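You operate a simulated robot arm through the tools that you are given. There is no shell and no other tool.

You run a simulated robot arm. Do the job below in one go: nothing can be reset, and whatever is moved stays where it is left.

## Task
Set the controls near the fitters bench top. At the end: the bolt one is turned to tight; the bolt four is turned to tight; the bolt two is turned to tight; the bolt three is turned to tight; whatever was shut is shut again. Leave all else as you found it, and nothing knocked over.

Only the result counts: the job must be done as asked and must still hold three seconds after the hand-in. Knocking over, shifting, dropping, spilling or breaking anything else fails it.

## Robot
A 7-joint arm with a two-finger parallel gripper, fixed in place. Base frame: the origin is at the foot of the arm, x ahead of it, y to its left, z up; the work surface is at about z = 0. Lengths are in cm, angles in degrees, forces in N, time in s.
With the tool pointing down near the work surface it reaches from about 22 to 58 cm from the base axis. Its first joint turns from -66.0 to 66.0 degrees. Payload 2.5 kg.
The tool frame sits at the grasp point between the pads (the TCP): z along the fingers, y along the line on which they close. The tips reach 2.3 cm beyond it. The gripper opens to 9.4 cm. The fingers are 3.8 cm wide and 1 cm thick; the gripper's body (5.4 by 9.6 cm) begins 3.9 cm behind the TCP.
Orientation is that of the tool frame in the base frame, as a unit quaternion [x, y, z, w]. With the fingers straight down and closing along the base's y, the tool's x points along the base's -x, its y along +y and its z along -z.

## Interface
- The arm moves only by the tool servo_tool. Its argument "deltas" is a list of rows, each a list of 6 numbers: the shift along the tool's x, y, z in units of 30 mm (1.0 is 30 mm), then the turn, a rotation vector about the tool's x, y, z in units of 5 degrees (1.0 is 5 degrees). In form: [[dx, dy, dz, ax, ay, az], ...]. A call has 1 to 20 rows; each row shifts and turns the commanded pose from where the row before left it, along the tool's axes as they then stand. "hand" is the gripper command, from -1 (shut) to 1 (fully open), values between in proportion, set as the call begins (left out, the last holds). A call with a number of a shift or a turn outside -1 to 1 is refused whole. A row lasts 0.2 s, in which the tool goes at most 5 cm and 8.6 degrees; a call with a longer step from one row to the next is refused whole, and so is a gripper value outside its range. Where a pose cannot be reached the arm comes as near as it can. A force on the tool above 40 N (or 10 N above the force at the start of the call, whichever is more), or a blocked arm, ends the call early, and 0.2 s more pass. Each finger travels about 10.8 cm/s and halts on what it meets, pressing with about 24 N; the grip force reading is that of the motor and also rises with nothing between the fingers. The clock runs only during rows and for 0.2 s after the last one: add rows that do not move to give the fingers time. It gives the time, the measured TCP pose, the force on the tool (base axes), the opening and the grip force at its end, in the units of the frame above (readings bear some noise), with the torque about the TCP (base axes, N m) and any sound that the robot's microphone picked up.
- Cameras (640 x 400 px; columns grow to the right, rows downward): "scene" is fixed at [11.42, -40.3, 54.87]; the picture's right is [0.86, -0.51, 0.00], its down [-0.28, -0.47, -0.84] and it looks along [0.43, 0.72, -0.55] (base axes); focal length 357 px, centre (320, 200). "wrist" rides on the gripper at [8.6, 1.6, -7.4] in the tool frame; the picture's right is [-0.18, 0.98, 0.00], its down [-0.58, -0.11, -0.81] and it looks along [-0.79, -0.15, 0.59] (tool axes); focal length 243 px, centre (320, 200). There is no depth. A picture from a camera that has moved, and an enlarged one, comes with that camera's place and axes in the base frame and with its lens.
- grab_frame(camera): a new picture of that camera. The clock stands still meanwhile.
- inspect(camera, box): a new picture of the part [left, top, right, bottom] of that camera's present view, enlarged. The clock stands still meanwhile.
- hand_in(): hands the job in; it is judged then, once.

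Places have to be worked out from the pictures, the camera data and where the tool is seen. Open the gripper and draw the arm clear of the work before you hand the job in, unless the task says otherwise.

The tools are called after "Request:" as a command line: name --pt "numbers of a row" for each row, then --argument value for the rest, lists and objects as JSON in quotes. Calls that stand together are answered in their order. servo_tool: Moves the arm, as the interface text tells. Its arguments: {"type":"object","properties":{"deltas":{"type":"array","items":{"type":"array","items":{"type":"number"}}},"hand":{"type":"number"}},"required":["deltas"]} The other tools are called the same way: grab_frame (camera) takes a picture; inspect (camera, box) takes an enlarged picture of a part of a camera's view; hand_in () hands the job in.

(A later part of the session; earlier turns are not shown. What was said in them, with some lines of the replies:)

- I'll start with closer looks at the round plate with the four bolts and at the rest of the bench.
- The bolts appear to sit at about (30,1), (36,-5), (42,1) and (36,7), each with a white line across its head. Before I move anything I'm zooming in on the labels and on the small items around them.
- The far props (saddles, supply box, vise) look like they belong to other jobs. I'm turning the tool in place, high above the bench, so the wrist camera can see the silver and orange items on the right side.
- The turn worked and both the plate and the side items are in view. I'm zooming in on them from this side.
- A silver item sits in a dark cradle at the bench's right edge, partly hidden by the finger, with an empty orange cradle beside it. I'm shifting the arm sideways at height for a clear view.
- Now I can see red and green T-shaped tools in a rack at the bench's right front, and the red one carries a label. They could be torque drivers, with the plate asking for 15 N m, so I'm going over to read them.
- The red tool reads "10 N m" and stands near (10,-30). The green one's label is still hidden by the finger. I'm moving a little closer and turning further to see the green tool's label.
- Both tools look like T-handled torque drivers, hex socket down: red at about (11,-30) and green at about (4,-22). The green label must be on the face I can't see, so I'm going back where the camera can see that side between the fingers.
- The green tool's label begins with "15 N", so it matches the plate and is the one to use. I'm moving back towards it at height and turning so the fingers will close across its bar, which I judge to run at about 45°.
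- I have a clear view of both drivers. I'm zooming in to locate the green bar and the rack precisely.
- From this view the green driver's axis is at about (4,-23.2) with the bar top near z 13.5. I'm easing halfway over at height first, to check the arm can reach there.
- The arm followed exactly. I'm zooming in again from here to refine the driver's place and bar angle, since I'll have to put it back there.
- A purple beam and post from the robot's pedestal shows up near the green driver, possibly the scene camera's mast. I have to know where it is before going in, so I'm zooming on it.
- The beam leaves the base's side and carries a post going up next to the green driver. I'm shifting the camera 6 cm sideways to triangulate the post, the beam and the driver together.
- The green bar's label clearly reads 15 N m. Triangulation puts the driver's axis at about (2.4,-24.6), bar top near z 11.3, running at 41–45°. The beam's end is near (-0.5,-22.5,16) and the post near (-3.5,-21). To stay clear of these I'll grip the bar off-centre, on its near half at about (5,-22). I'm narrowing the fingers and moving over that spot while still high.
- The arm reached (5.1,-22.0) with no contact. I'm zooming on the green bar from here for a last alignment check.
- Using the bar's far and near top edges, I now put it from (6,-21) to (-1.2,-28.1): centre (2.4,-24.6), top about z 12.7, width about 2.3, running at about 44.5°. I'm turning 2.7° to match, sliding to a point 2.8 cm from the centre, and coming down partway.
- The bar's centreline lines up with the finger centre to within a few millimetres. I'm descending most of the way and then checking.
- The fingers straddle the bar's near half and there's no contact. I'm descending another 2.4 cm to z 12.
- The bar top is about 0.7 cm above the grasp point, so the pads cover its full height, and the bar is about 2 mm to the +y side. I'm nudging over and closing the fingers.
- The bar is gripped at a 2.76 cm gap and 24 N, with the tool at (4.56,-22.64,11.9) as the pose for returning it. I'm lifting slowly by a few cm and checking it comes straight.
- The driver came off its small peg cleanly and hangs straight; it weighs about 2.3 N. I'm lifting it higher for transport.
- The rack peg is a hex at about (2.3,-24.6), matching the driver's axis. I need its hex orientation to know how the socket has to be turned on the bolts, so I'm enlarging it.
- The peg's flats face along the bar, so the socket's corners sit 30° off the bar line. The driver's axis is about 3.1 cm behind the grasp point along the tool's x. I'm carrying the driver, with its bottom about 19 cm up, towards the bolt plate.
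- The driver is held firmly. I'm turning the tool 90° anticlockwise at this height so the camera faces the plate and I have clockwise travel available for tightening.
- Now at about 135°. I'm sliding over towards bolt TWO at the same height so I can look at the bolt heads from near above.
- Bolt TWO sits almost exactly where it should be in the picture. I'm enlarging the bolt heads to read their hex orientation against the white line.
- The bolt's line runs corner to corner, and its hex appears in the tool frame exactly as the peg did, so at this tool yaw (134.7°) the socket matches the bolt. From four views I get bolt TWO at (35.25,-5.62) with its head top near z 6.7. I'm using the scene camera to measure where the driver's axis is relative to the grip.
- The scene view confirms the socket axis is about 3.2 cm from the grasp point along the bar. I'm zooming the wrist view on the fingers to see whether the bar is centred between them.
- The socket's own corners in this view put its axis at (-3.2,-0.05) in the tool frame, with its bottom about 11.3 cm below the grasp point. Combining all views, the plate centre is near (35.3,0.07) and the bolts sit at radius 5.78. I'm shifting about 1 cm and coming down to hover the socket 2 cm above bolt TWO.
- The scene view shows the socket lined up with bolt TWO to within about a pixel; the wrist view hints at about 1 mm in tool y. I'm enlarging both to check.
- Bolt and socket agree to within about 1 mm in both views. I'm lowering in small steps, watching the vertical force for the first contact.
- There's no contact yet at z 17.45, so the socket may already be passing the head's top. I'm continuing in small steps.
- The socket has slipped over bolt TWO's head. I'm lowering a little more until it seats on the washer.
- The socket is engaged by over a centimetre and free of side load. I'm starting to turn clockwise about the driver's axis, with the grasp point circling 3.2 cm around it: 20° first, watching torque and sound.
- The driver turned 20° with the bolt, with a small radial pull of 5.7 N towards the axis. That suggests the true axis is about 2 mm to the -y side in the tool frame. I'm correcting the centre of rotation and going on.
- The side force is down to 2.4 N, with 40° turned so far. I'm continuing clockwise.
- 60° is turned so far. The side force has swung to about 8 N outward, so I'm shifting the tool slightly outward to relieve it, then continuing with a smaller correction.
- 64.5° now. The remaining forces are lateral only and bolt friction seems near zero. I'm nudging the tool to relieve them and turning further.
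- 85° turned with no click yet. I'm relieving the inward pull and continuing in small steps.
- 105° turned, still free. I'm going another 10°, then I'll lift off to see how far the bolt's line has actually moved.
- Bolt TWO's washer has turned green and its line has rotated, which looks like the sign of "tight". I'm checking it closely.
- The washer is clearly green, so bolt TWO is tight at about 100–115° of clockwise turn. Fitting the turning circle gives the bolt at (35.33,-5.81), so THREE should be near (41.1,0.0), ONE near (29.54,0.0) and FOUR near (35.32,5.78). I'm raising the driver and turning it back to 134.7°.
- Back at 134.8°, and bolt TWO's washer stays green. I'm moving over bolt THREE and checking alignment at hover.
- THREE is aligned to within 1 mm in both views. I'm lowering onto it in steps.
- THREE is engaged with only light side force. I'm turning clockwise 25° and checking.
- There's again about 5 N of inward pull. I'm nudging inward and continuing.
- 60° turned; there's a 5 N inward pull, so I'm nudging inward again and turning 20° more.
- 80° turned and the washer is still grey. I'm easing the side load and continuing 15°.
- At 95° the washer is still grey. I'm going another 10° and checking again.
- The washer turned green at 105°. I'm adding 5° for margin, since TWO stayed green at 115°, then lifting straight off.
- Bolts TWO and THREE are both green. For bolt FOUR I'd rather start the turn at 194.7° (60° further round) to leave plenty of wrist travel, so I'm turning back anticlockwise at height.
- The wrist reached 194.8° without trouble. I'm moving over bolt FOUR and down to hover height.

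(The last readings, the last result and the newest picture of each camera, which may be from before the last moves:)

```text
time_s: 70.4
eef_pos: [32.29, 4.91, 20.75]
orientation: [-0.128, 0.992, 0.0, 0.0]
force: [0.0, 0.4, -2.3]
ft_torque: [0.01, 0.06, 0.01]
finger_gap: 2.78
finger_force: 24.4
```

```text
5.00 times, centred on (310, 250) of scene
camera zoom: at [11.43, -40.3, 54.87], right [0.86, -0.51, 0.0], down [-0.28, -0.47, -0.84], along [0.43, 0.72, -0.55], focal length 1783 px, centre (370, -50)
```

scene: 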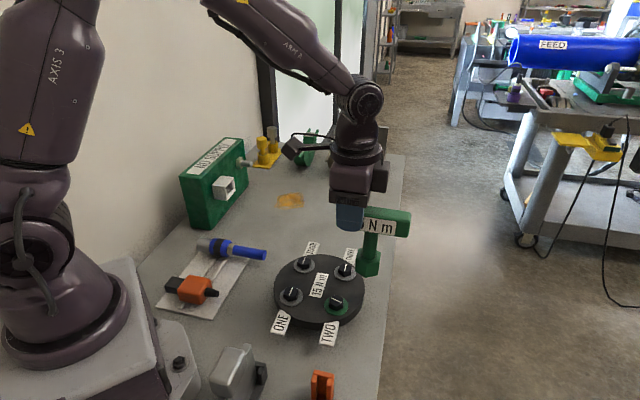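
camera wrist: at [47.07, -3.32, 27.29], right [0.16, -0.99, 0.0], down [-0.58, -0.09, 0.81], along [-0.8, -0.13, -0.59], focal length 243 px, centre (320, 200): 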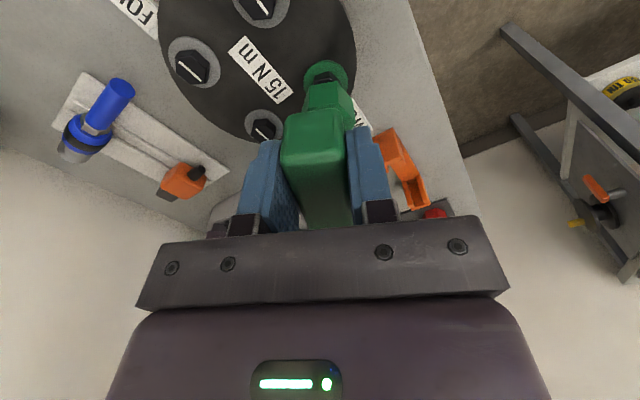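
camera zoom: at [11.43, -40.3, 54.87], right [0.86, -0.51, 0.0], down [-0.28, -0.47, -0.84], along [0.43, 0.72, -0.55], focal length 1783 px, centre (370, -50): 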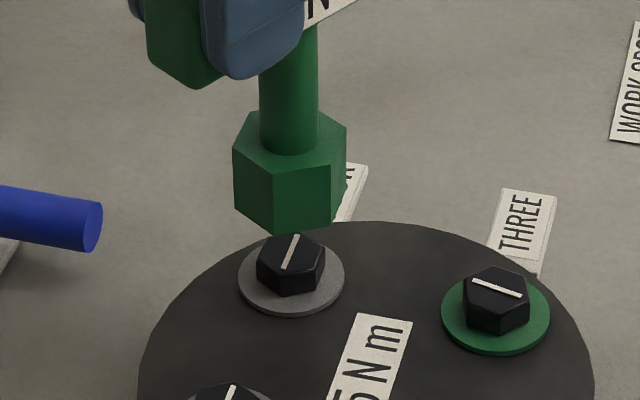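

Both views agree that the socket is about 1 mm off in each of tool x and y. I'm shifting by (0.9,0.9) mm and lowering onto FOUR.

Request:
servo_tool --pt "0.03 0.03 0.3 0 0 0" --pt "0 0 0.3 0 0 0" --pt "0 0 0.15 0 0 0" --pt "0 0 0.1 0 0 0" --pt "0 0 0.1 0 0 0" --pt "0 0 0.1 0 0 0" --pt "0 0 0.1 0 0 0" --pt "0 0 0.1 0 0 0" --pt "0 0 0.07 0 0 0" --pt "0 0 0 0 0 0"

Request:
inspect --camera "scene" --box '[260, 210, 360, 310]'

```text
time_s: 72.6
eef_pos: [32.24, 4.83, 16.69]
orientation: [-0.127, 0.992, -0.001, 0.0]
force: [1.4, 0.1, -2.7]
ft_torque: [-0.02, -0.1, -0.04]
finger_gap: 2.77
finger_force: 24.0
```

```text
4.00 times, centred on (310, 260) of scene
camera zoom: at [11.43, -40.3, 54.87], right [0.86, -0.51, 0.0], down [-0.28, -0.47, -0.84], along [0.43, 0.72, -0.55], focal length 1426 px, centre (360, -40)
```

zoom: 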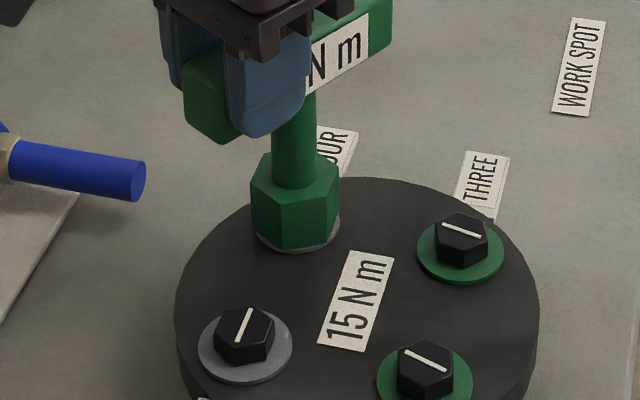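

FOUR is engaged with negligible side load. I'm turning clockwise 25°.

Request:
servo_tool --pt "-0.006 0.093 0 0 0 1" --pt "-0.006 0.093 0 0 0 1" --pt "-0.006 0.093 0 0 0 1" --pt "-0.006 0.093 0 0 0 1" --pt "-0.006 0.093 0 0 0 1"

```text
time_s: 73.8
eef_pos: [32.11, 6.37, 16.68]
orientation: [0.091, 0.996, 0.0, 0.001]
force: [2.2, 0.2, -1.9]
ft_torque: [-0.03, -0.27, 0.02]
finger_gap: 2.77
finger_force: 24.1
```

Forces are low. I'm continuing another 25°.

Request:
servo_tool --pt "-0.012 0.093 0 0 0 1" --pt "-0.006 0.093 0 0 0 1" --pt "-0.006 0.093 0 0 0 1" --pt "-0.006 0.093 0 0 0 1" --pt "-0.006 0.093 0 0 0 1"

```text
time_s: 75.0
eef_pos: [32.66, 7.6, 16.68]
orientation: [0.305, 0.952, 0.001, 0.0]
force: [2.0, -2.6, -2.0]
ft_torque: [-0.21, -0.18, -0.03]
finger_gap: 2.78
finger_force: 23.4
```

50° turned. I'm giving a slight inward nudge and going another 25°.

Request:
servo_tool --pt "-0.02 0.09 0 0 0 1" --pt "-0.006 0.093 0 0 0 1" --pt "-0.006 0.093 0 0 0 1" --pt "-0.006 0.093 0 0 0 1" --pt "-0.006 0.093 0 0 0 1"

```text
time_s: 76.2
eef_pos: [33.75, 8.57, 16.8]
orientation: [0.503, 0.864, 0.0, -0.001]
force: [-2.6, -0.5, -6.6]
ft_torque: [0.08, 0.31, -0.04]
finger_gap: 2.78
finger_force: 24.0
```

75° turned with forces fine. I'm turning 20° more and checking the washer.

Request:
servo_tool --pt "-0.004 0.08 0 0 0 1" --pt "-0.006 0.093 0 0 0 1" --pt "-0.006 0.093 0 0 0 1" --pt "-0.006 0.093 0 0 0 1"

Request:
inspect --camera "scene" --box '[260, 210, 360, 310]'

```text
time_s: 77.2
eef_pos: [34.91, 8.96, 16.66]
orientation: [0.645, 0.764, -0.001, -0.002]
force: [-5.0, 1.7, -4.3]
ft_torque: [0.3, 0.53, -0.12]
finger_gap: 2.78
finger_force: 24.1
```

```text
4.00 times, centred on (310, 260) of scene
camera zoom: at [11.43, -40.3, 54.87], right [0.86, -0.51, 0.0], down [-0.28, -0.47, -0.84], along [0.43, 0.72, -0.55], focal length 1426 px, centre (360, -40)
```

zoom: 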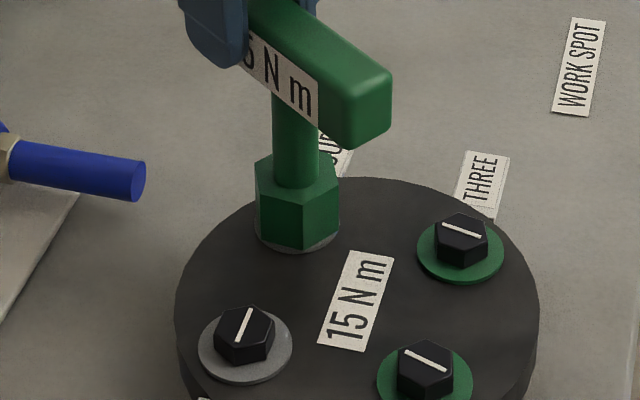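

95° turned and still grey, as expected. I'm relieving the side force and turning 15° more.

Request:
servo_tool --pt "0.008 0.065 0 0 0 1" --pt "-0.005 0.093 0 0 0 1" --pt "-0.005 0.093 0 0 0 1" --pt "0 0 0 0 0 0"

Request:
inspect --camera "scene" --box '[260, 210, 360, 310]'

```text
time_s: 78.2
eef_pos: [35.65, 8.86, 16.8]
orientation: [0.74, 0.673, 0.001, -0.001]
force: [-3.6, 5.4, -3.1]
ft_torque: [0.7, 0.38, -0.08]
finger_gap: 2.79
finger_force: 24.1
```

```text
4.00 times, centred on (310, 260) of scene
camera zoom: at [11.43, -40.3, 54.87], right [0.86, -0.51, 0.0], down [-0.28, -0.47, -0.84], along [0.43, 0.72, -0.55], focal length 1426 px, centre (360, -40)
```

zoom: 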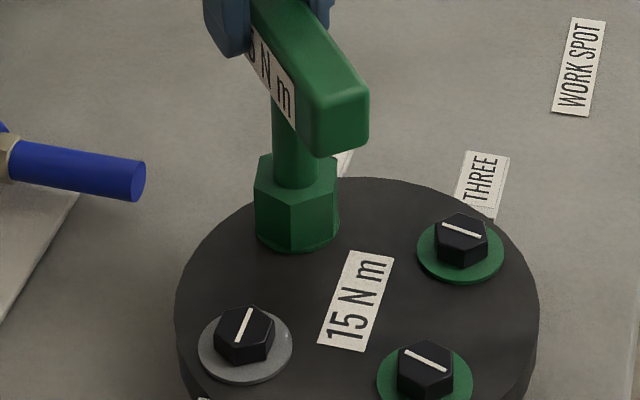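

FOUR's washer is green at 110°. I'm relieving the small outward push and lifting straight off.

Request:
servo_tool --pt "0.02 -0.01 0 0 0 0" --pt "0 0 -0.1 0 0 0" --pt "0 0 -0.2 0 0 0" --pt "0 0 -0.4 0 0 0" --pt "0 0 -0.6 0 0 0" --pt "0 0 -0.6 0 0 0" --pt "0 0 -0.4 0 0 0"

Request:
inspect --camera "scene" --box '[240, 190, 400, 350]'

Request:
grab_frame --camera "wrist"

```text
time_s: 79.8
eef_pos: [35.58, 8.96, 23.61]
orientation: [0.74, 0.673, 0.0, 0.0]
force: [-0.1, -0.4, -4.1]
ft_torque: [0.07, 0.01, 0.0]
finger_gap: 2.79
finger_force: 24.3
```

```text
2.50 times, centred on (320, 270) of scene
camera zoom: at [11.43, -40.3, 54.87], right [0.86, -0.51, 0.0], down [-0.28, -0.47, -0.84], along [0.43, 0.72, -0.55], focal length 892 px, centre (320, 25)
```

zoom: 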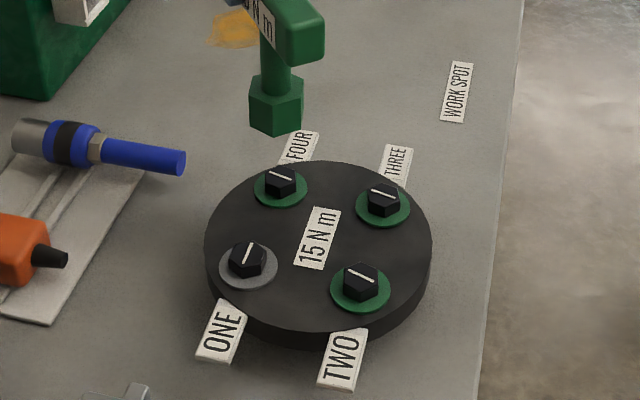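

```text
taken
camera wrist: at [38.03, 17.49, 31.06], right [0.96, -0.28, 0.0], down [-0.16, -0.57, 0.81], along [-0.22, -0.78, -0.59], focal length 243 px, centre (320, 200)
```

wrist: 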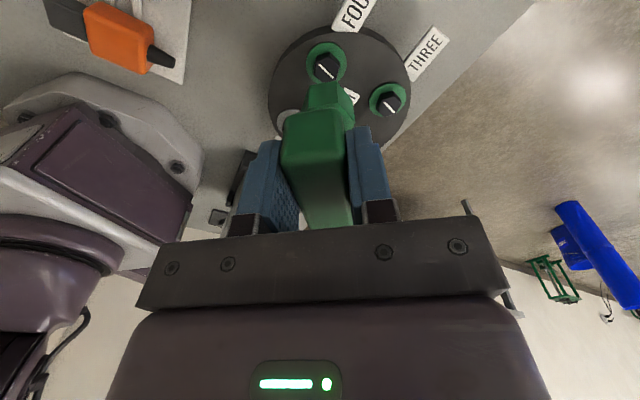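

Three washers are green and only ONE is left. I'm turning back to 134.7° and moving over bolt ONE at about (29.54,0).

Request:
servo_tool --pt "0 0 0 0 0 -1" --pt "0 0 0 0 0 -1" --pt "0 0 0 0 0 -1" --pt "0 0 0 0 0 -1" --pt "0 0 0 0 0 -1" --pt "0 0 0 0 0 -1" --pt "0 0 0 0 0 -1" --pt "0 0 0 0 0 -1" --pt "0 0 0 0 0 -1" --pt "0 0 0 0 0 -1" --pt "0.06 -0.6 0 0 0 0" --pt "0.075 -0.73 0 0 0 0" --pt "0.075 -0.74 0 0 0 0" --pt "0.075 -0.73 0 0 0 0" --pt "0.075 -0.73 0 0 0 0" --pt "0 0 0.5 0 0 0" --pt "0 0 0.5 0 0 0" --pt "0 0 0 0 0 0"

Request:
inspect --camera "wrist" --box '[290, 50, 380, 120]'

Request:
inspect --camera "scene" --box '[255, 240, 335, 320]'

```text
time_s: 83.6
eef_pos: [27.3, 2.24, 20.4]
orientation: [0.385, 0.923, 0.0, 0.0]
force: [-0.3, 0.1, -2.9]
ft_torque: [0.06, 0.05, -0.04]
finger_gap: 2.75
finger_force: 23.8
```

```text
5.71 times, centred on (335, 85) of wrist
camera zoom: at [22.39, 9.64, 27.91], right [0.83, 0.56, 0.0], down [0.33, -0.49, 0.81], along [0.45, -0.67, -0.59], focal length 1386 px, centre (234, 857)
```

zoom: 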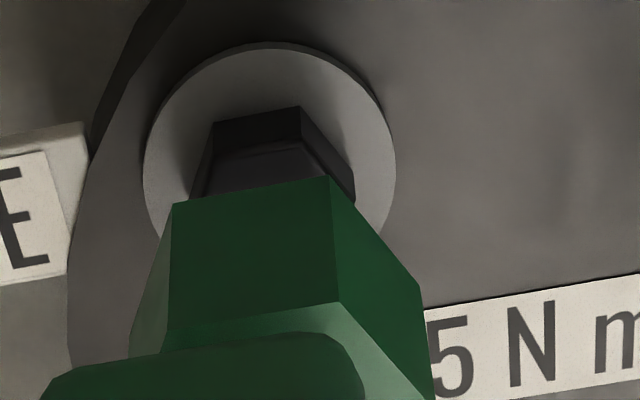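

```text
5.00 times, centred on (295, 280) of scene
camera zoom: at [11.43, -40.3, 54.87], right [0.86, -0.51, 0.0], down [-0.28, -0.47, -0.84], along [0.43, 0.72, -0.55], focal length 1783 px, centre (445, -200)
```

zoom: 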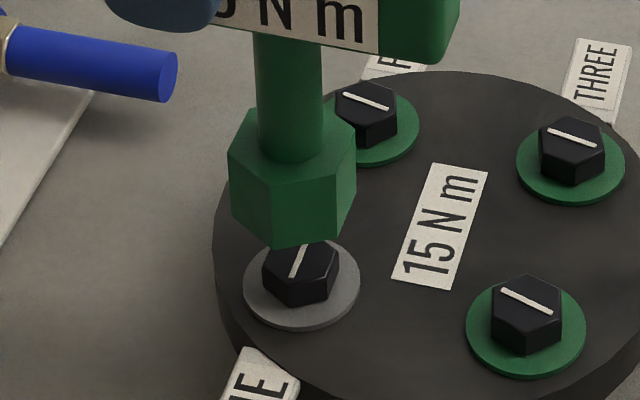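

ONE is aligned to within half a millimetre in both views. I'm lowering onto it.

Request:
servo_tool --pt "0.01 0 0.25 0 0 0" --pt "0 0 0.25 0 0 0" --pt "0 0 0.15 0 0 0" --pt "0 0 0.1 0 0 0" --pt "0 0 0.1 0 0 0" --pt "0 0 0.1 0 0 0" --pt "0 0 0.1 0 0 0" --pt "0 0 0.1 0 0 0" --pt "0 0 0.08 0 0 0" --pt "0 0 0 0 0 0"

Request:
inspect --camera "scene" --box '[250, 230, 350, 330]'

```text
time_s: 85.8
eef_pos: [27.19, 2.37, 17.0]
orientation: [0.385, 0.923, 0.0, 0.0]
force: [0.1, 1.1, -1.7]
ft_torque: [0.06, 0.06, 0.01]
finger_gap: 2.76
finger_force: 24.0
```

```text
4.00 times, centred on (300, 280) of scene
camera zoom: at [11.43, -40.3, 54.87], right [0.86, -0.51, 0.0], down [-0.28, -0.47, -0.84], along [0.43, 0.72, -0.55], focal length 1426 px, centre (400, -120)
```

zoom: 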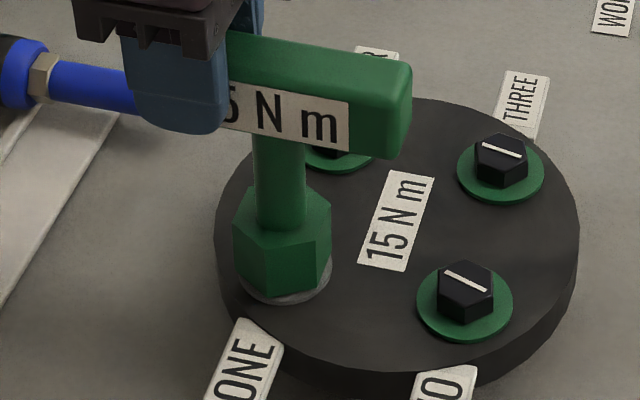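

I'm lowering a final 3 mm, then turning clockwise 25°.

Request:
servo_tool --pt "0 0 0.05 0 0 0" --pt "0 0 0.05 0 0 0" --pt "-0.006 0.093 0 0 0 1" --pt "-0.006 0.093 0 0 0 1" --pt "-0.006 0.093 0 0 0 1" --pt "-0.006 0.093 0 0 0 1" --pt "-0.006 0.093 0 0 0 1"

```text
time_s: 87.4
eef_pos: [28.47, 2.98, 16.57]
orientation: [0.576, 0.817, 0.0, 0.0]
force: [-0.6, -4.4, -1.8]
ft_torque: [-0.48, -0.01, 0.01]
finger_gap: 2.8
finger_force: 23.7
```

Light inward pull of about 4 N. I'm nudging and going 25° more.

Request:
servo_tool --pt "-0.025 0.083 0 0 0 1" --pt "-0.006 0.093 0 0 0 1" --pt "-0.006 0.093 0 0 0 1" --pt "-0.006 0.093 0 0 0 1" --pt "-0.006 0.093 0 0 0 1"

```text
time_s: 88.6
eef_pos: [29.88, 3.12, 16.57]
orientation: [0.74, 0.673, 0.0, 0.0]
force: [-0.8, 4.2, -3.9]
ft_torque: [0.49, 0.06, 0.03]
finger_gap: 2.79
finger_force: 23.7
```

50° turned, with a slight outward push now. I'm correcting and turning 25° more.

Request:
servo_tool --pt "0.014 0.09 0 0 0 1" --pt "-0.005 0.093 0 0 0 1" --pt "-0.005 0.093 0 0 0 1" --pt "-0.005 0.093 0 0 0 1" --pt "-0.005 0.093 0 0 0 1"

```text
time_s: 89.8
eef_pos: [31.09, 2.71, 16.61]
orientation: [0.868, 0.497, -0.001, 0.0]
force: [-3.3, -1.4, -2.2]
ft_torque: [-0.19, 0.32, -0.09]
finger_gap: 2.76
finger_force: 24.0
```

75° turned with low forces. I'm turning 20° more.

Request:
servo_tool --pt "-0.017 0.08 0 0 0 1" --pt "-0.005 0.093 0 0 0 1" --pt "-0.005 0.093 0 0 0 1" --pt "-0.005 0.093 0 0 0 1"

Request:
servo_tool --pt "-0.005 0.093 0 0 0 1" --pt "-0.005 0.093 0 0 0 1"

Request:
inspect --camera "scene" --box '[250, 230, 350, 330]'

```text
time_s: 90.8
eef_pos: [31.9, 1.96, 16.68]
orientation: [0.941, 0.338, 0.0, -0.001]
force: [-3.5, -0.7, -3.2]
ft_torque: [-0.19, 0.43, -0.05]
finger_gap: 2.77
finger_force: 23.9
```

```text
time_s: 91.4
eef_pos: [32.32, 1.55, 16.55]
orientation: [0.967, 0.255, 0.001, 0.0]
force: [-4.6, -1.1, 0.3]
ft_torque: [-0.16, 0.57, -0.03]
finger_gap: 2.78
finger_force: 24.2
```

```text
4.00 times, centred on (300, 280) of scene
camera zoom: at [11.42, -40.3, 54.87], right [0.86, -0.51, 0.0], down [-0.28, -0.47, -0.84], along [0.43, 0.72, -0.55], focal length 1426 px, centre (400, -120)
```

zoom: 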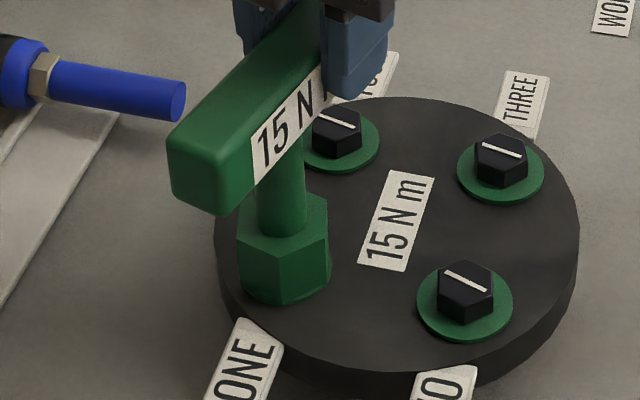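

The sliver of washer under the socket now looks green at 105°. I'm adding 5° for margin like the others, then lifting off.

Request:
servo_tool --pt "-0.025 0.093 0 0 0 1" --pt "0 0 0 0 0 0"

Request:
servo_tool --pt "0 0 -0.1 0 0 0" --pt "0 0 -0.2 0 0 0" --pt "0 0 -0.4 0 0 0" --pt "0 0 -0.6 0 0 0" --pt "0 0 -0.7 0 0 0" --pt "0 0 -0.7 0 0 0" --pt "0 0 -0.7 0 0 0" --pt "0 0 -0.7 0 0 0" --pt "0 0 -0.5 0 0 0"

Request:
inspect --camera "scene" --box '[240, 190, 400, 350]'

```text
time_s: 92.0
eef_pos: [32.41, 1.4, 16.66]
orientation: [0.977, 0.213, 0.0, 0.0]
force: [-2.8, 2.1, -6.4]
ft_torque: [0.3, 0.11, -0.08]
finger_gap: 2.79
finger_force: 24.1
```

```text
time_s: 94.0
eef_pos: [32.34, 1.33, 30.35]
orientation: [0.977, 0.215, -0.001, 0.0]
force: [-0.8, 0.4, -2.6]
ft_torque: [0.04, -0.06, 0.02]
finger_gap: 2.79
finger_force: 24.0
```

```text
2.50 times, centred on (320, 270) of scene
camera zoom: at [11.43, -40.3, 54.87], right [0.86, -0.51, 0.0], down [-0.28, -0.47, -0.84], along [0.43, 0.72, -0.55], focal length 892 px, centre (320, 25)
```

zoom: 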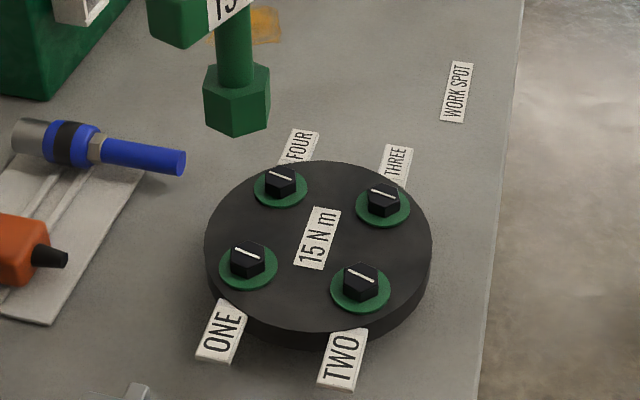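

All four washers are green and the plate is otherwise untouched. Now the driver has to go back on its peg, so I'm turning to 44.7° and retracing the high path towards the rack.

Request:
servo_tool --pt "0 0 -0.2 0 0 -1" --pt "0 0 -0.2 0 0 -1" --pt "0 0 0 0 0 -1" --pt "0 0 0 0 0 -1" --pt "-0.5 0.2 0 0 0 0" --pt "-0.7 0.28 0 0 0 0" --pt "-0.7 0.28 0 0 0 0" --pt "-0.7 0.29 0 0 0 0" --pt "-0.7 0.29 0 0 0 0" --pt "-0.7 0.29 0 0 0 0" --pt "-0.7 0.29 0 0 0 0" --pt "-0.7 0.28 0 0 0 0"

Request:
grab_frame --camera "wrist"

```text
time_s: 96.6
eef_pos: [25.48, -14.72, 31.6]
orientation: [0.925, 0.381, -0.001, 0.0]
force: [-0.2, -0.1, -3.6]
ft_torque: [0.06, -0.04, 0.0]
finger_gap: 2.76
finger_force: 24.1
```

```text
taken
camera wrist: at [32.75, -9.78, 38.97], right [0.56, -0.83, 0.0], down [-0.49, -0.33, 0.81], along [-0.67, -0.45, -0.59], focal length 243 px, centre (320, 200)
```

wrist: 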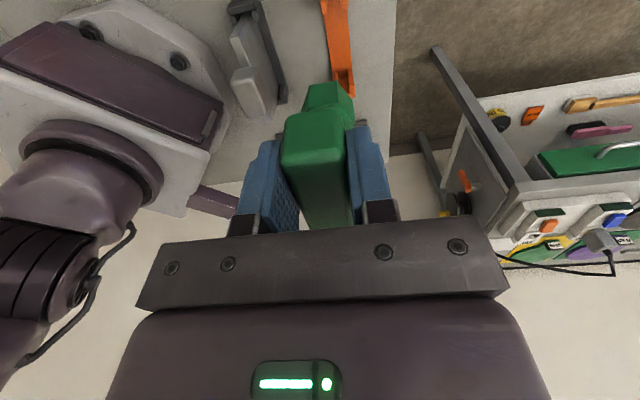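

The grip hasn't shifted. I'm continuing to above the rack peg.

Request:
servo_tool --pt "-0.5 -0.22 0 0 0 0" --pt "-0.79 -0.352 0 0 0 0" --pt "-0.79 -0.352 0 0 0 0" --pt "-0.79 -0.351 0 0 0 0" --pt "-0.79 -0.351 0 0 0 0" --pt "-0.79 -0.351 0 0 0 0" --pt "-0.79 -0.351 0 0 0 0" --pt "-0.79 -0.351 0 0 0 0" --pt "-0.79 -0.351 0 0 0 0" --pt "0 0 0 0 0 0"

Request:
grab_frame --camera "wrist"

Request:
inspect --camera "wrist" --box '[300, 5, 350, 55]'

```text
time_s: 98.8
eef_pos: [4.55, -22.82, 31.6]
orientation: [0.925, 0.38, -0.001, 0.0]
force: [0.1, 0.8, -3.0]
ft_torque: [0.07, -0.06, -0.01]
finger_gap: 2.79
finger_force: 23.9
```

```text
taken
camera wrist: at [11.89, -17.79, 39.02], right [0.56, -0.83, 0.0], down [-0.49, -0.33, 0.81], along [-0.67, -0.45, -0.59], focal length 243 px, centre (320, 200)
```

wrist: 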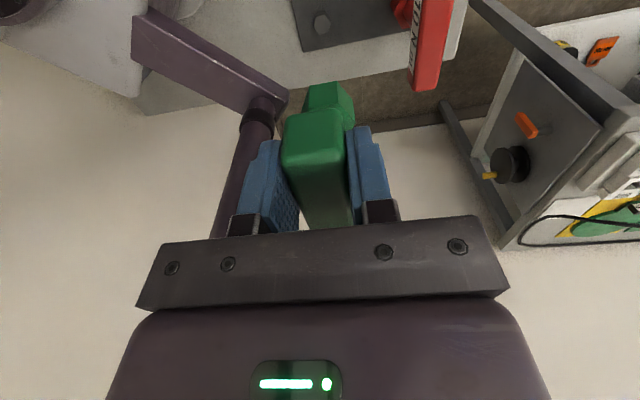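

```text
8.00 times, centred on (325, 30) of wrist
camera zoom: at [11.89, -17.79, 39.02], right [0.56, -0.83, 0.0], down [-0.49, -0.33, 0.81], along [-0.67, -0.45, -0.59], focal length 1941 px, centre (280, 1560)
```

zoom: 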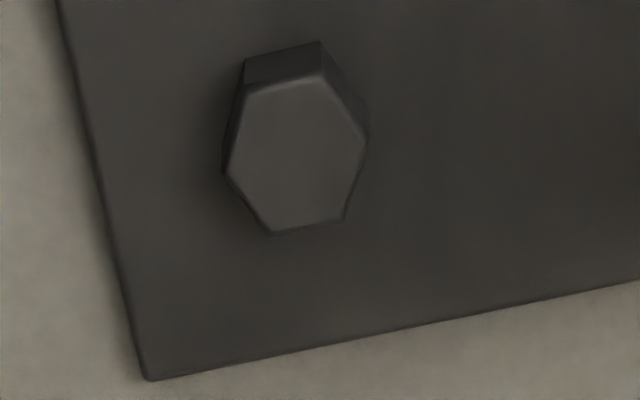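

Compared with the view taken just after lifting, the peg is about 1 mm off in tool y. I'm correcting that and dropping to the same height as that earlier view for a direct comparison.

Request:
servo_tool --pt "0.012 -0.04 0.45 0 0 0" --pt "0 0 0.48 0 0 0" --pt "0 0 0 0 0 0"

Request:
inspect --camera "wrist" --box '[300, 5, 350, 55]'

```text
time_s: 99.6
eef_pos: [4.63, -22.68, 28.79]
orientation: [0.925, 0.38, 0.0, -0.001]
force: [0.2, -0.3, -2.4]
ft_torque: [0.08, -0.08, 0.02]
finger_gap: 2.78
finger_force: 24.5
```

```text
8.00 times, centred on (325, 30) of wrist
camera zoom: at [11.87, -17.68, 36.22], right [0.56, -0.83, 0.0], down [-0.49, -0.33, 0.81], along [-0.67, -0.45, -0.59], focal length 1941 px, centre (280, 1560)
```

zoom: 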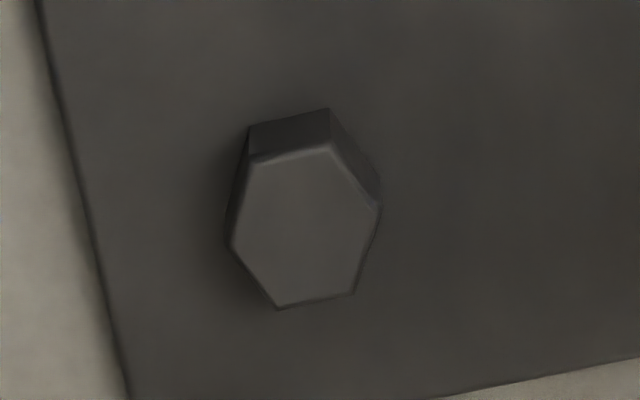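

It matches the original view to within half a millimetre. I'm lowering to just above the peg.

Request:
servo_tool --pt "0 -0.018 0.5 0 0 0" --pt "0 0 0.65 0 0 0" --pt "0 0 0.65 0 0 0" --pt "0 0 0.65 0 0 0" --pt "0 0 0.65 0 0 0" --pt "0 0 0.65 0 0 0" --pt "0 0 0.5 0 0 0" --pt "0 0 0.4 0 0 0" --pt "0 0 0 0 0 0"

Request:
inspect --camera "wrist" --box '[270, 40, 390, 140]'

```text
time_s: 101.6
eef_pos: [4.46, -22.64, 15.01]
orientation: [0.925, 0.38, 0.0, 0.0]
force: [0.1, 0.1, -3.2]
ft_torque: [0.05, -0.07, 0.0]
finger_gap: 2.79
finger_force: 24.4
```

```text
4.00 times, centred on (330, 90) of wrist
camera zoom: at [11.78, -17.58, 22.28], right [0.56, -0.83, 0.0], down [-0.49, -0.33, 0.81], along [-0.67, -0.45, -0.59], focal length 970 px, centre (280, 640)
```

zoom: 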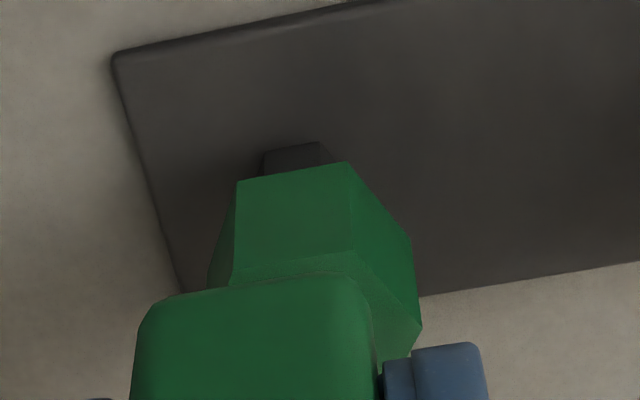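

The peg is about 2 mm to the -y side of the socket's centre; it is smaller than the bolts, so there was play when I picked the driver up. I'm centring on the peg and lowering slowly.

Request:
servo_tool --pt "-0.013 -0.05 0 0 0 0" --pt "0 0 0.2 0 0 0" --pt "0 0 0.2 0 0 0" --pt "0 0 0.1 0 0 0" --pt "0 0 0.1 0 0 0" --pt "0 0 0.1 0 0 0" --pt "0 0 0.1 0 0 0" --pt "0 0 0 0 0 0"

Request:
inspect --camera "wrist" --box '[270, 40, 390, 140]'

```text
time_s: 103.4
eef_pos: [4.35, -22.56, 12.53]
orientation: [0.925, 0.38, 0.0, 0.0]
force: [-0.4, -0.3, -3.2]
ft_torque: [0.04, -0.09, 0.02]
finger_gap: 2.78
finger_force: 23.8
```

```text
4.00 times, centred on (330, 90) of wrist
camera zoom: at [11.66, -17.53, 19.88], right [0.56, -0.83, 0.0], down [-0.49, -0.33, 0.81], along [-0.67, -0.45, -0.59], focal length 970 px, centre (280, 640)
```

zoom: 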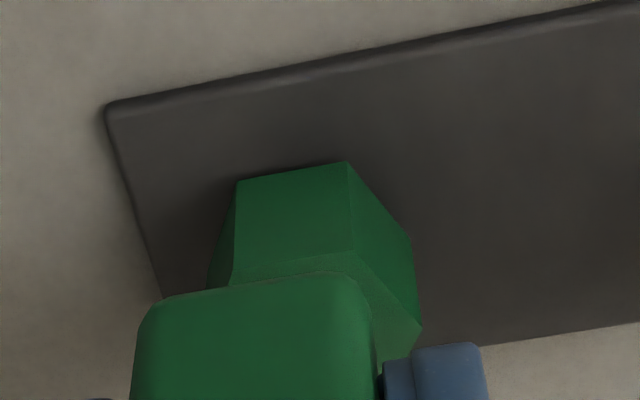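

It's sliding onto the peg with no contact force. I'm lowering the last bit until the rack takes the weight.

Request:
servo_tool --pt "0 0 0.08 0 0 0" --pt "0 0 0.06 0 0 0" --pt "0 0 0.04 0 0 0" --pt "0 0 0 0 0 0"

```text
time_s: 104.4
eef_pos: [4.37, -22.55, 11.92]
orientation: [0.925, 0.38, 0.001, 0.0]
force: [4.7, 7.2, 20.7]
ft_torque: [-0.07, 0.25, -0.09]
finger_gap: 2.81
finger_force: 23.5
```

The driver is seated: 20 N upward, at the same height as when I picked it up. I'm easing the pressure slightly before letting go.

Request:
servo_tool --pt "0.015 0 -0.02 0 0 0" --pt "0 0 0 0 0 0"

```text
time_s: 105.0
eef_pos: [4.46, -22.49, 11.94]
orientation: [0.925, 0.38, 0.0, 0.0]
force: [-0.5, 0.4, -2.9]
ft_torque: [0.09, -0.04, 0.04]
finger_gap: 2.78
finger_force: 24.0
```

The pressure is gone and it's floating within a fraction of a millimetre of the rack. I'm touching it down and opening the fingers to 5 cm.

Request:
servo_tool --pt "0 0 0.012 0 0 0" --pt "0 0 0 0 0 0"

Request:
servo_tool --pt "0 0 0 0 0 0" --pt "0 0 0 0 0 0" --pt "0 0 0 0 0 0" --hand 0.1

Request:
grab_frame --camera "wrist"

```text
time_s: 105.6
eef_pos: [4.43, -22.42, 11.99]
orientation: [0.925, 0.38, 0.0, 0.0]
force: [0.0, 0.3, -3.0]
ft_torque: [0.05, -0.06, 0.02]
finger_gap: 2.79
finger_force: 23.3
```

```text
time_s: 106.4
eef_pos: [4.35, -22.6, 11.98]
orientation: [0.925, 0.38, 0.0, 0.0]
force: [0.7, 0.3, -0.4]
ft_torque: [-0.01, -0.02, 0.01]
finger_gap: 5.18
finger_force: 0.1
```

```text
taken
camera wrist: at [11.71, -17.5, 19.35], right [0.56, -0.83, 0.0], down [-0.49, -0.33, 0.81], along [-0.67, -0.45, -0.59], focal length 243 px, centre (320, 200)
```

wrist: 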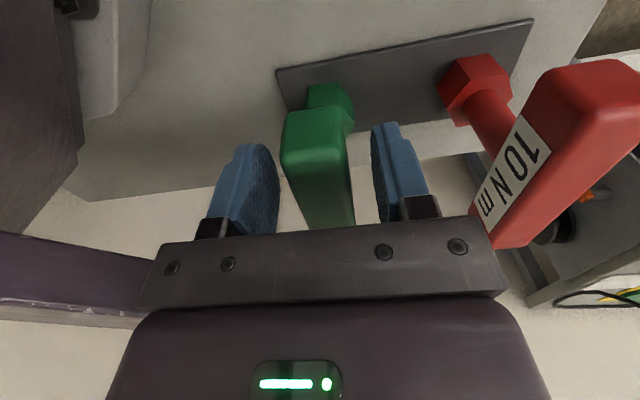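

The driver stands on its peg exactly as in the view before I gripped it. I'm rising straight up, clear of it.

Request:
servo_tool --pt "0 0 -0.2 0 0 0" --pt "0 0 -0.3 0 0 0" --pt "0 0 -0.5 0 0 0" --pt "0 0 -0.7 0 0 0" --pt "0 0 -0.7 0 0 0" --pt "0 0 -0.7 0 0 0" --pt "0 0 -0.7 0 0 0" --pt "0 0 -0.7 0 0 0" --pt "0 0 -0.7 0 0 0" --pt "0 0 -0.7 0 0 0" --pt "0 0 -0.5 0 0 0"

Request:
grab_frame --camera "wrist"

Request:
inspect --camera "wrist" --box '[240, 0, 420, 150]'

```text
time_s: 108.8
eef_pos: [4.39, -22.56, 31.23]
orientation: [0.925, 0.38, 0.0, 0.0]
force: [-0.3, 0.5, 0.7]
ft_torque: [0.04, -0.03, 0.01]
finger_gap: 5.19
finger_force: 0.1
```

```text
taken
camera wrist: at [11.68, -17.5, 38.61], right [0.56, -0.83, 0.0], down [-0.49, -0.33, 0.81], along [-0.67, -0.45, -0.59], focal length 243 px, centre (320, 200)
```

wrist: 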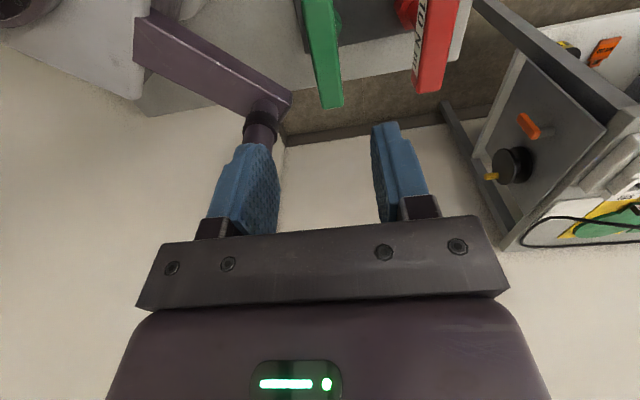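

```text
2.67 times, centred on (330, 75) of wrist
camera zoom: at [11.68, -17.5, 38.61], right [0.56, -0.83, 0.0], down [-0.49, -0.33, 0.81], along [-0.67, -0.45, -0.59], focal length 647 px, centre (293, 533)
```

zoom: 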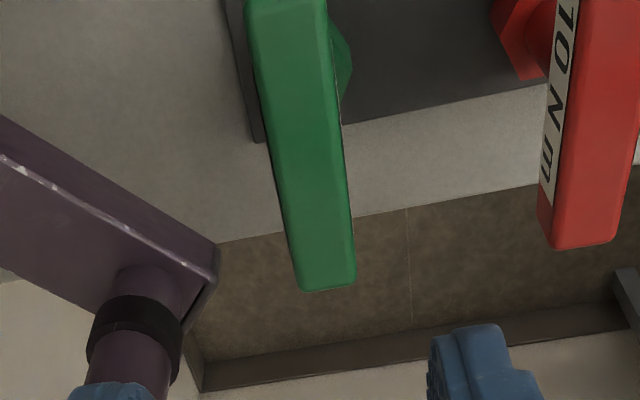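

The green driver stands upright on its rack beside the red one. I'm withdrawing the arm along the high path, opening the gripper fully once away.

Request:
servo_tool --pt "0.5 0.2 0 0 0 0" --pt "0.75 0.34 0 0 0 0" --pt "0.75 0.34 0 0 0 0" --pt "0.75 0.34 0 0 0 0" --pt "0.75 0.34 0 0 0 0" --pt "0.75 0.34 0 0 0 0" --pt "0.75 0.34 0 0 0 0" --pt "0.75 0.34 0 0 0 0" --pt "0.75 0.34 0 0 0 0"

Request:
servo_tool --pt "0.7 -0.2 0 0 0 0" --pt "0.8 -0.35 0 0 0 -0.5" --pt "0.8 -0.35 0 0 0 -0.5" --pt "0.8 -0.35 0 0 0 -0.5" --pt "0.8 -0.35 0 0 0 -0.5" --pt "0.8 -0.35 0 0 0 -0.5" --pt "0.8 -0.35 0 0 0 -0.5" --hand 1

Request:
grab_frame --camera "scene"

Request:
grab_frame --camera "wrist"

```text
time_s: 110.8
eef_pos: [24.52, -14.98, 31.1]
orientation: [0.925, 0.38, 0.0, 0.0]
force: [0.0, 0.4, 0.1]
ft_torque: [-0.03, -0.02, -0.03]
finger_gap: 5.15
finger_force: 0.1
```

```text
time_s: 112.4
eef_pos: [29.66, 1.91, 31.36]
orientation: [0.867, 0.498, 0.0, 0.0]
force: [-1.1, 0.6, 0.1]
ft_torque: [-0.01, 0.01, 0.0]
finger_gap: 9.41
finger_force: 0.1
```

```text
taken
```

scene: 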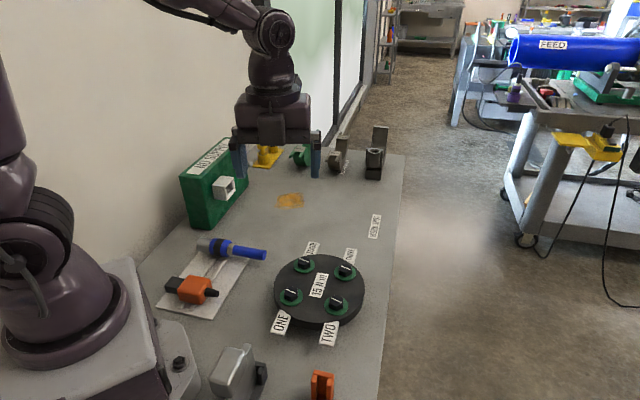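

```text
taken
camera wrist: at [35.47, 8.68, 38.58], right [0.76, -0.66, 0.0], down [-0.39, -0.45, 0.81], along [-0.53, -0.61, -0.59], focal length 243 px, centre (320, 200)
```

wrist: 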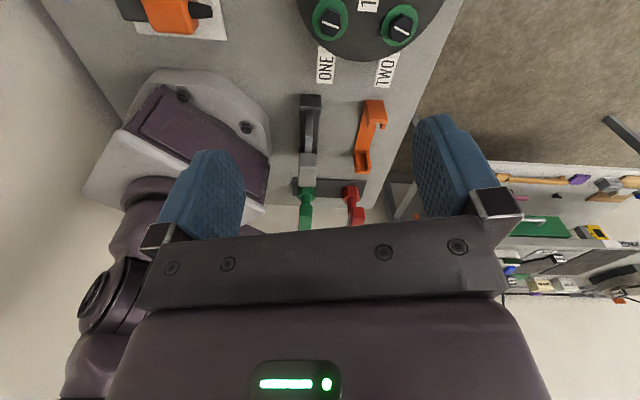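

The arm is clear, the gripper is open and both drivers are standing on the rack. I'm taking one last close look at the four washers and the rack before handing in.

Request:
inspect --camera "scene" --box '[260, 230, 380, 350]'

Request:
inspect --camera "wrist" --box '[260, 80, 420, 240]'

```text
3.33 times, centred on (320, 290) of scene
camera zoom: at [11.42, -40.3, 54.87], right [0.86, -0.51, 0.0], down [-0.28, -0.47, -0.84], along [0.43, 0.72, -0.55], focal length 1189 px, centre (320, -100)
```

zoom: 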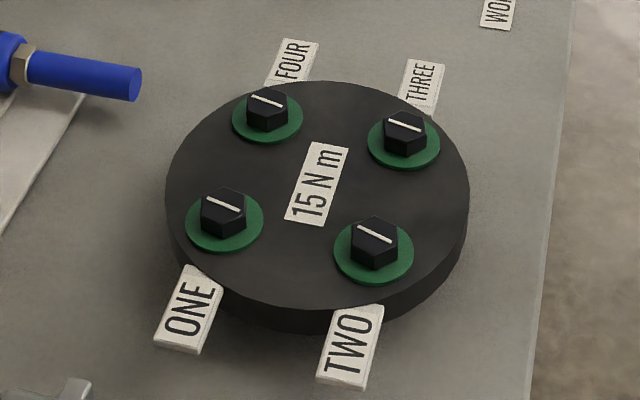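

```text
2.50 times, centred on (340, 160) of wrist
camera zoom: at [35.47, 8.68, 38.58], right [0.76, -0.66, 0.0], down [-0.39, -0.45, 0.81], along [-0.53, -0.61, -0.59], focal length 606 px, centre (270, 300)
```

zoom: 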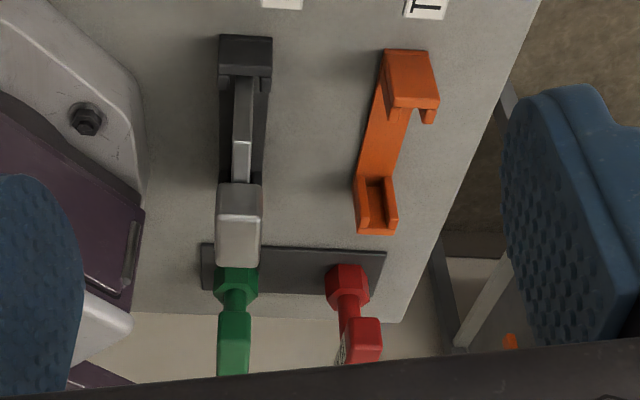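

All four washers are green. The 15 N m driver is back on its peg, the other items look as they did at the start, and the arm is clear with the gripper open. I'm handing the job in.

Request:
hand_in

```text
The job is handed in.
```

All four bolts are tightened, and I've handed the job in. Each was turned clockwise by about 105–115° with the 15 N m driver, until its washer turned from grey to green.

- **Reading of "tight":** I took the green washer as the sign of tight. The microphone picked up no click, and the readings showed no clear rise in torque.
- **Driver:** I chose the green driver because its label matches the "15 N m" on the plate; the red one reads 10 N m. It's back on its rack peg, standing upright where it was to within a millimetre or two.
- **Everything else:** I opened nothing, so nothing needed shutting again. Nothing was knocked over, and the other items looked unmoved in the last pictures. I left the arm clear of the work with the gripper open.
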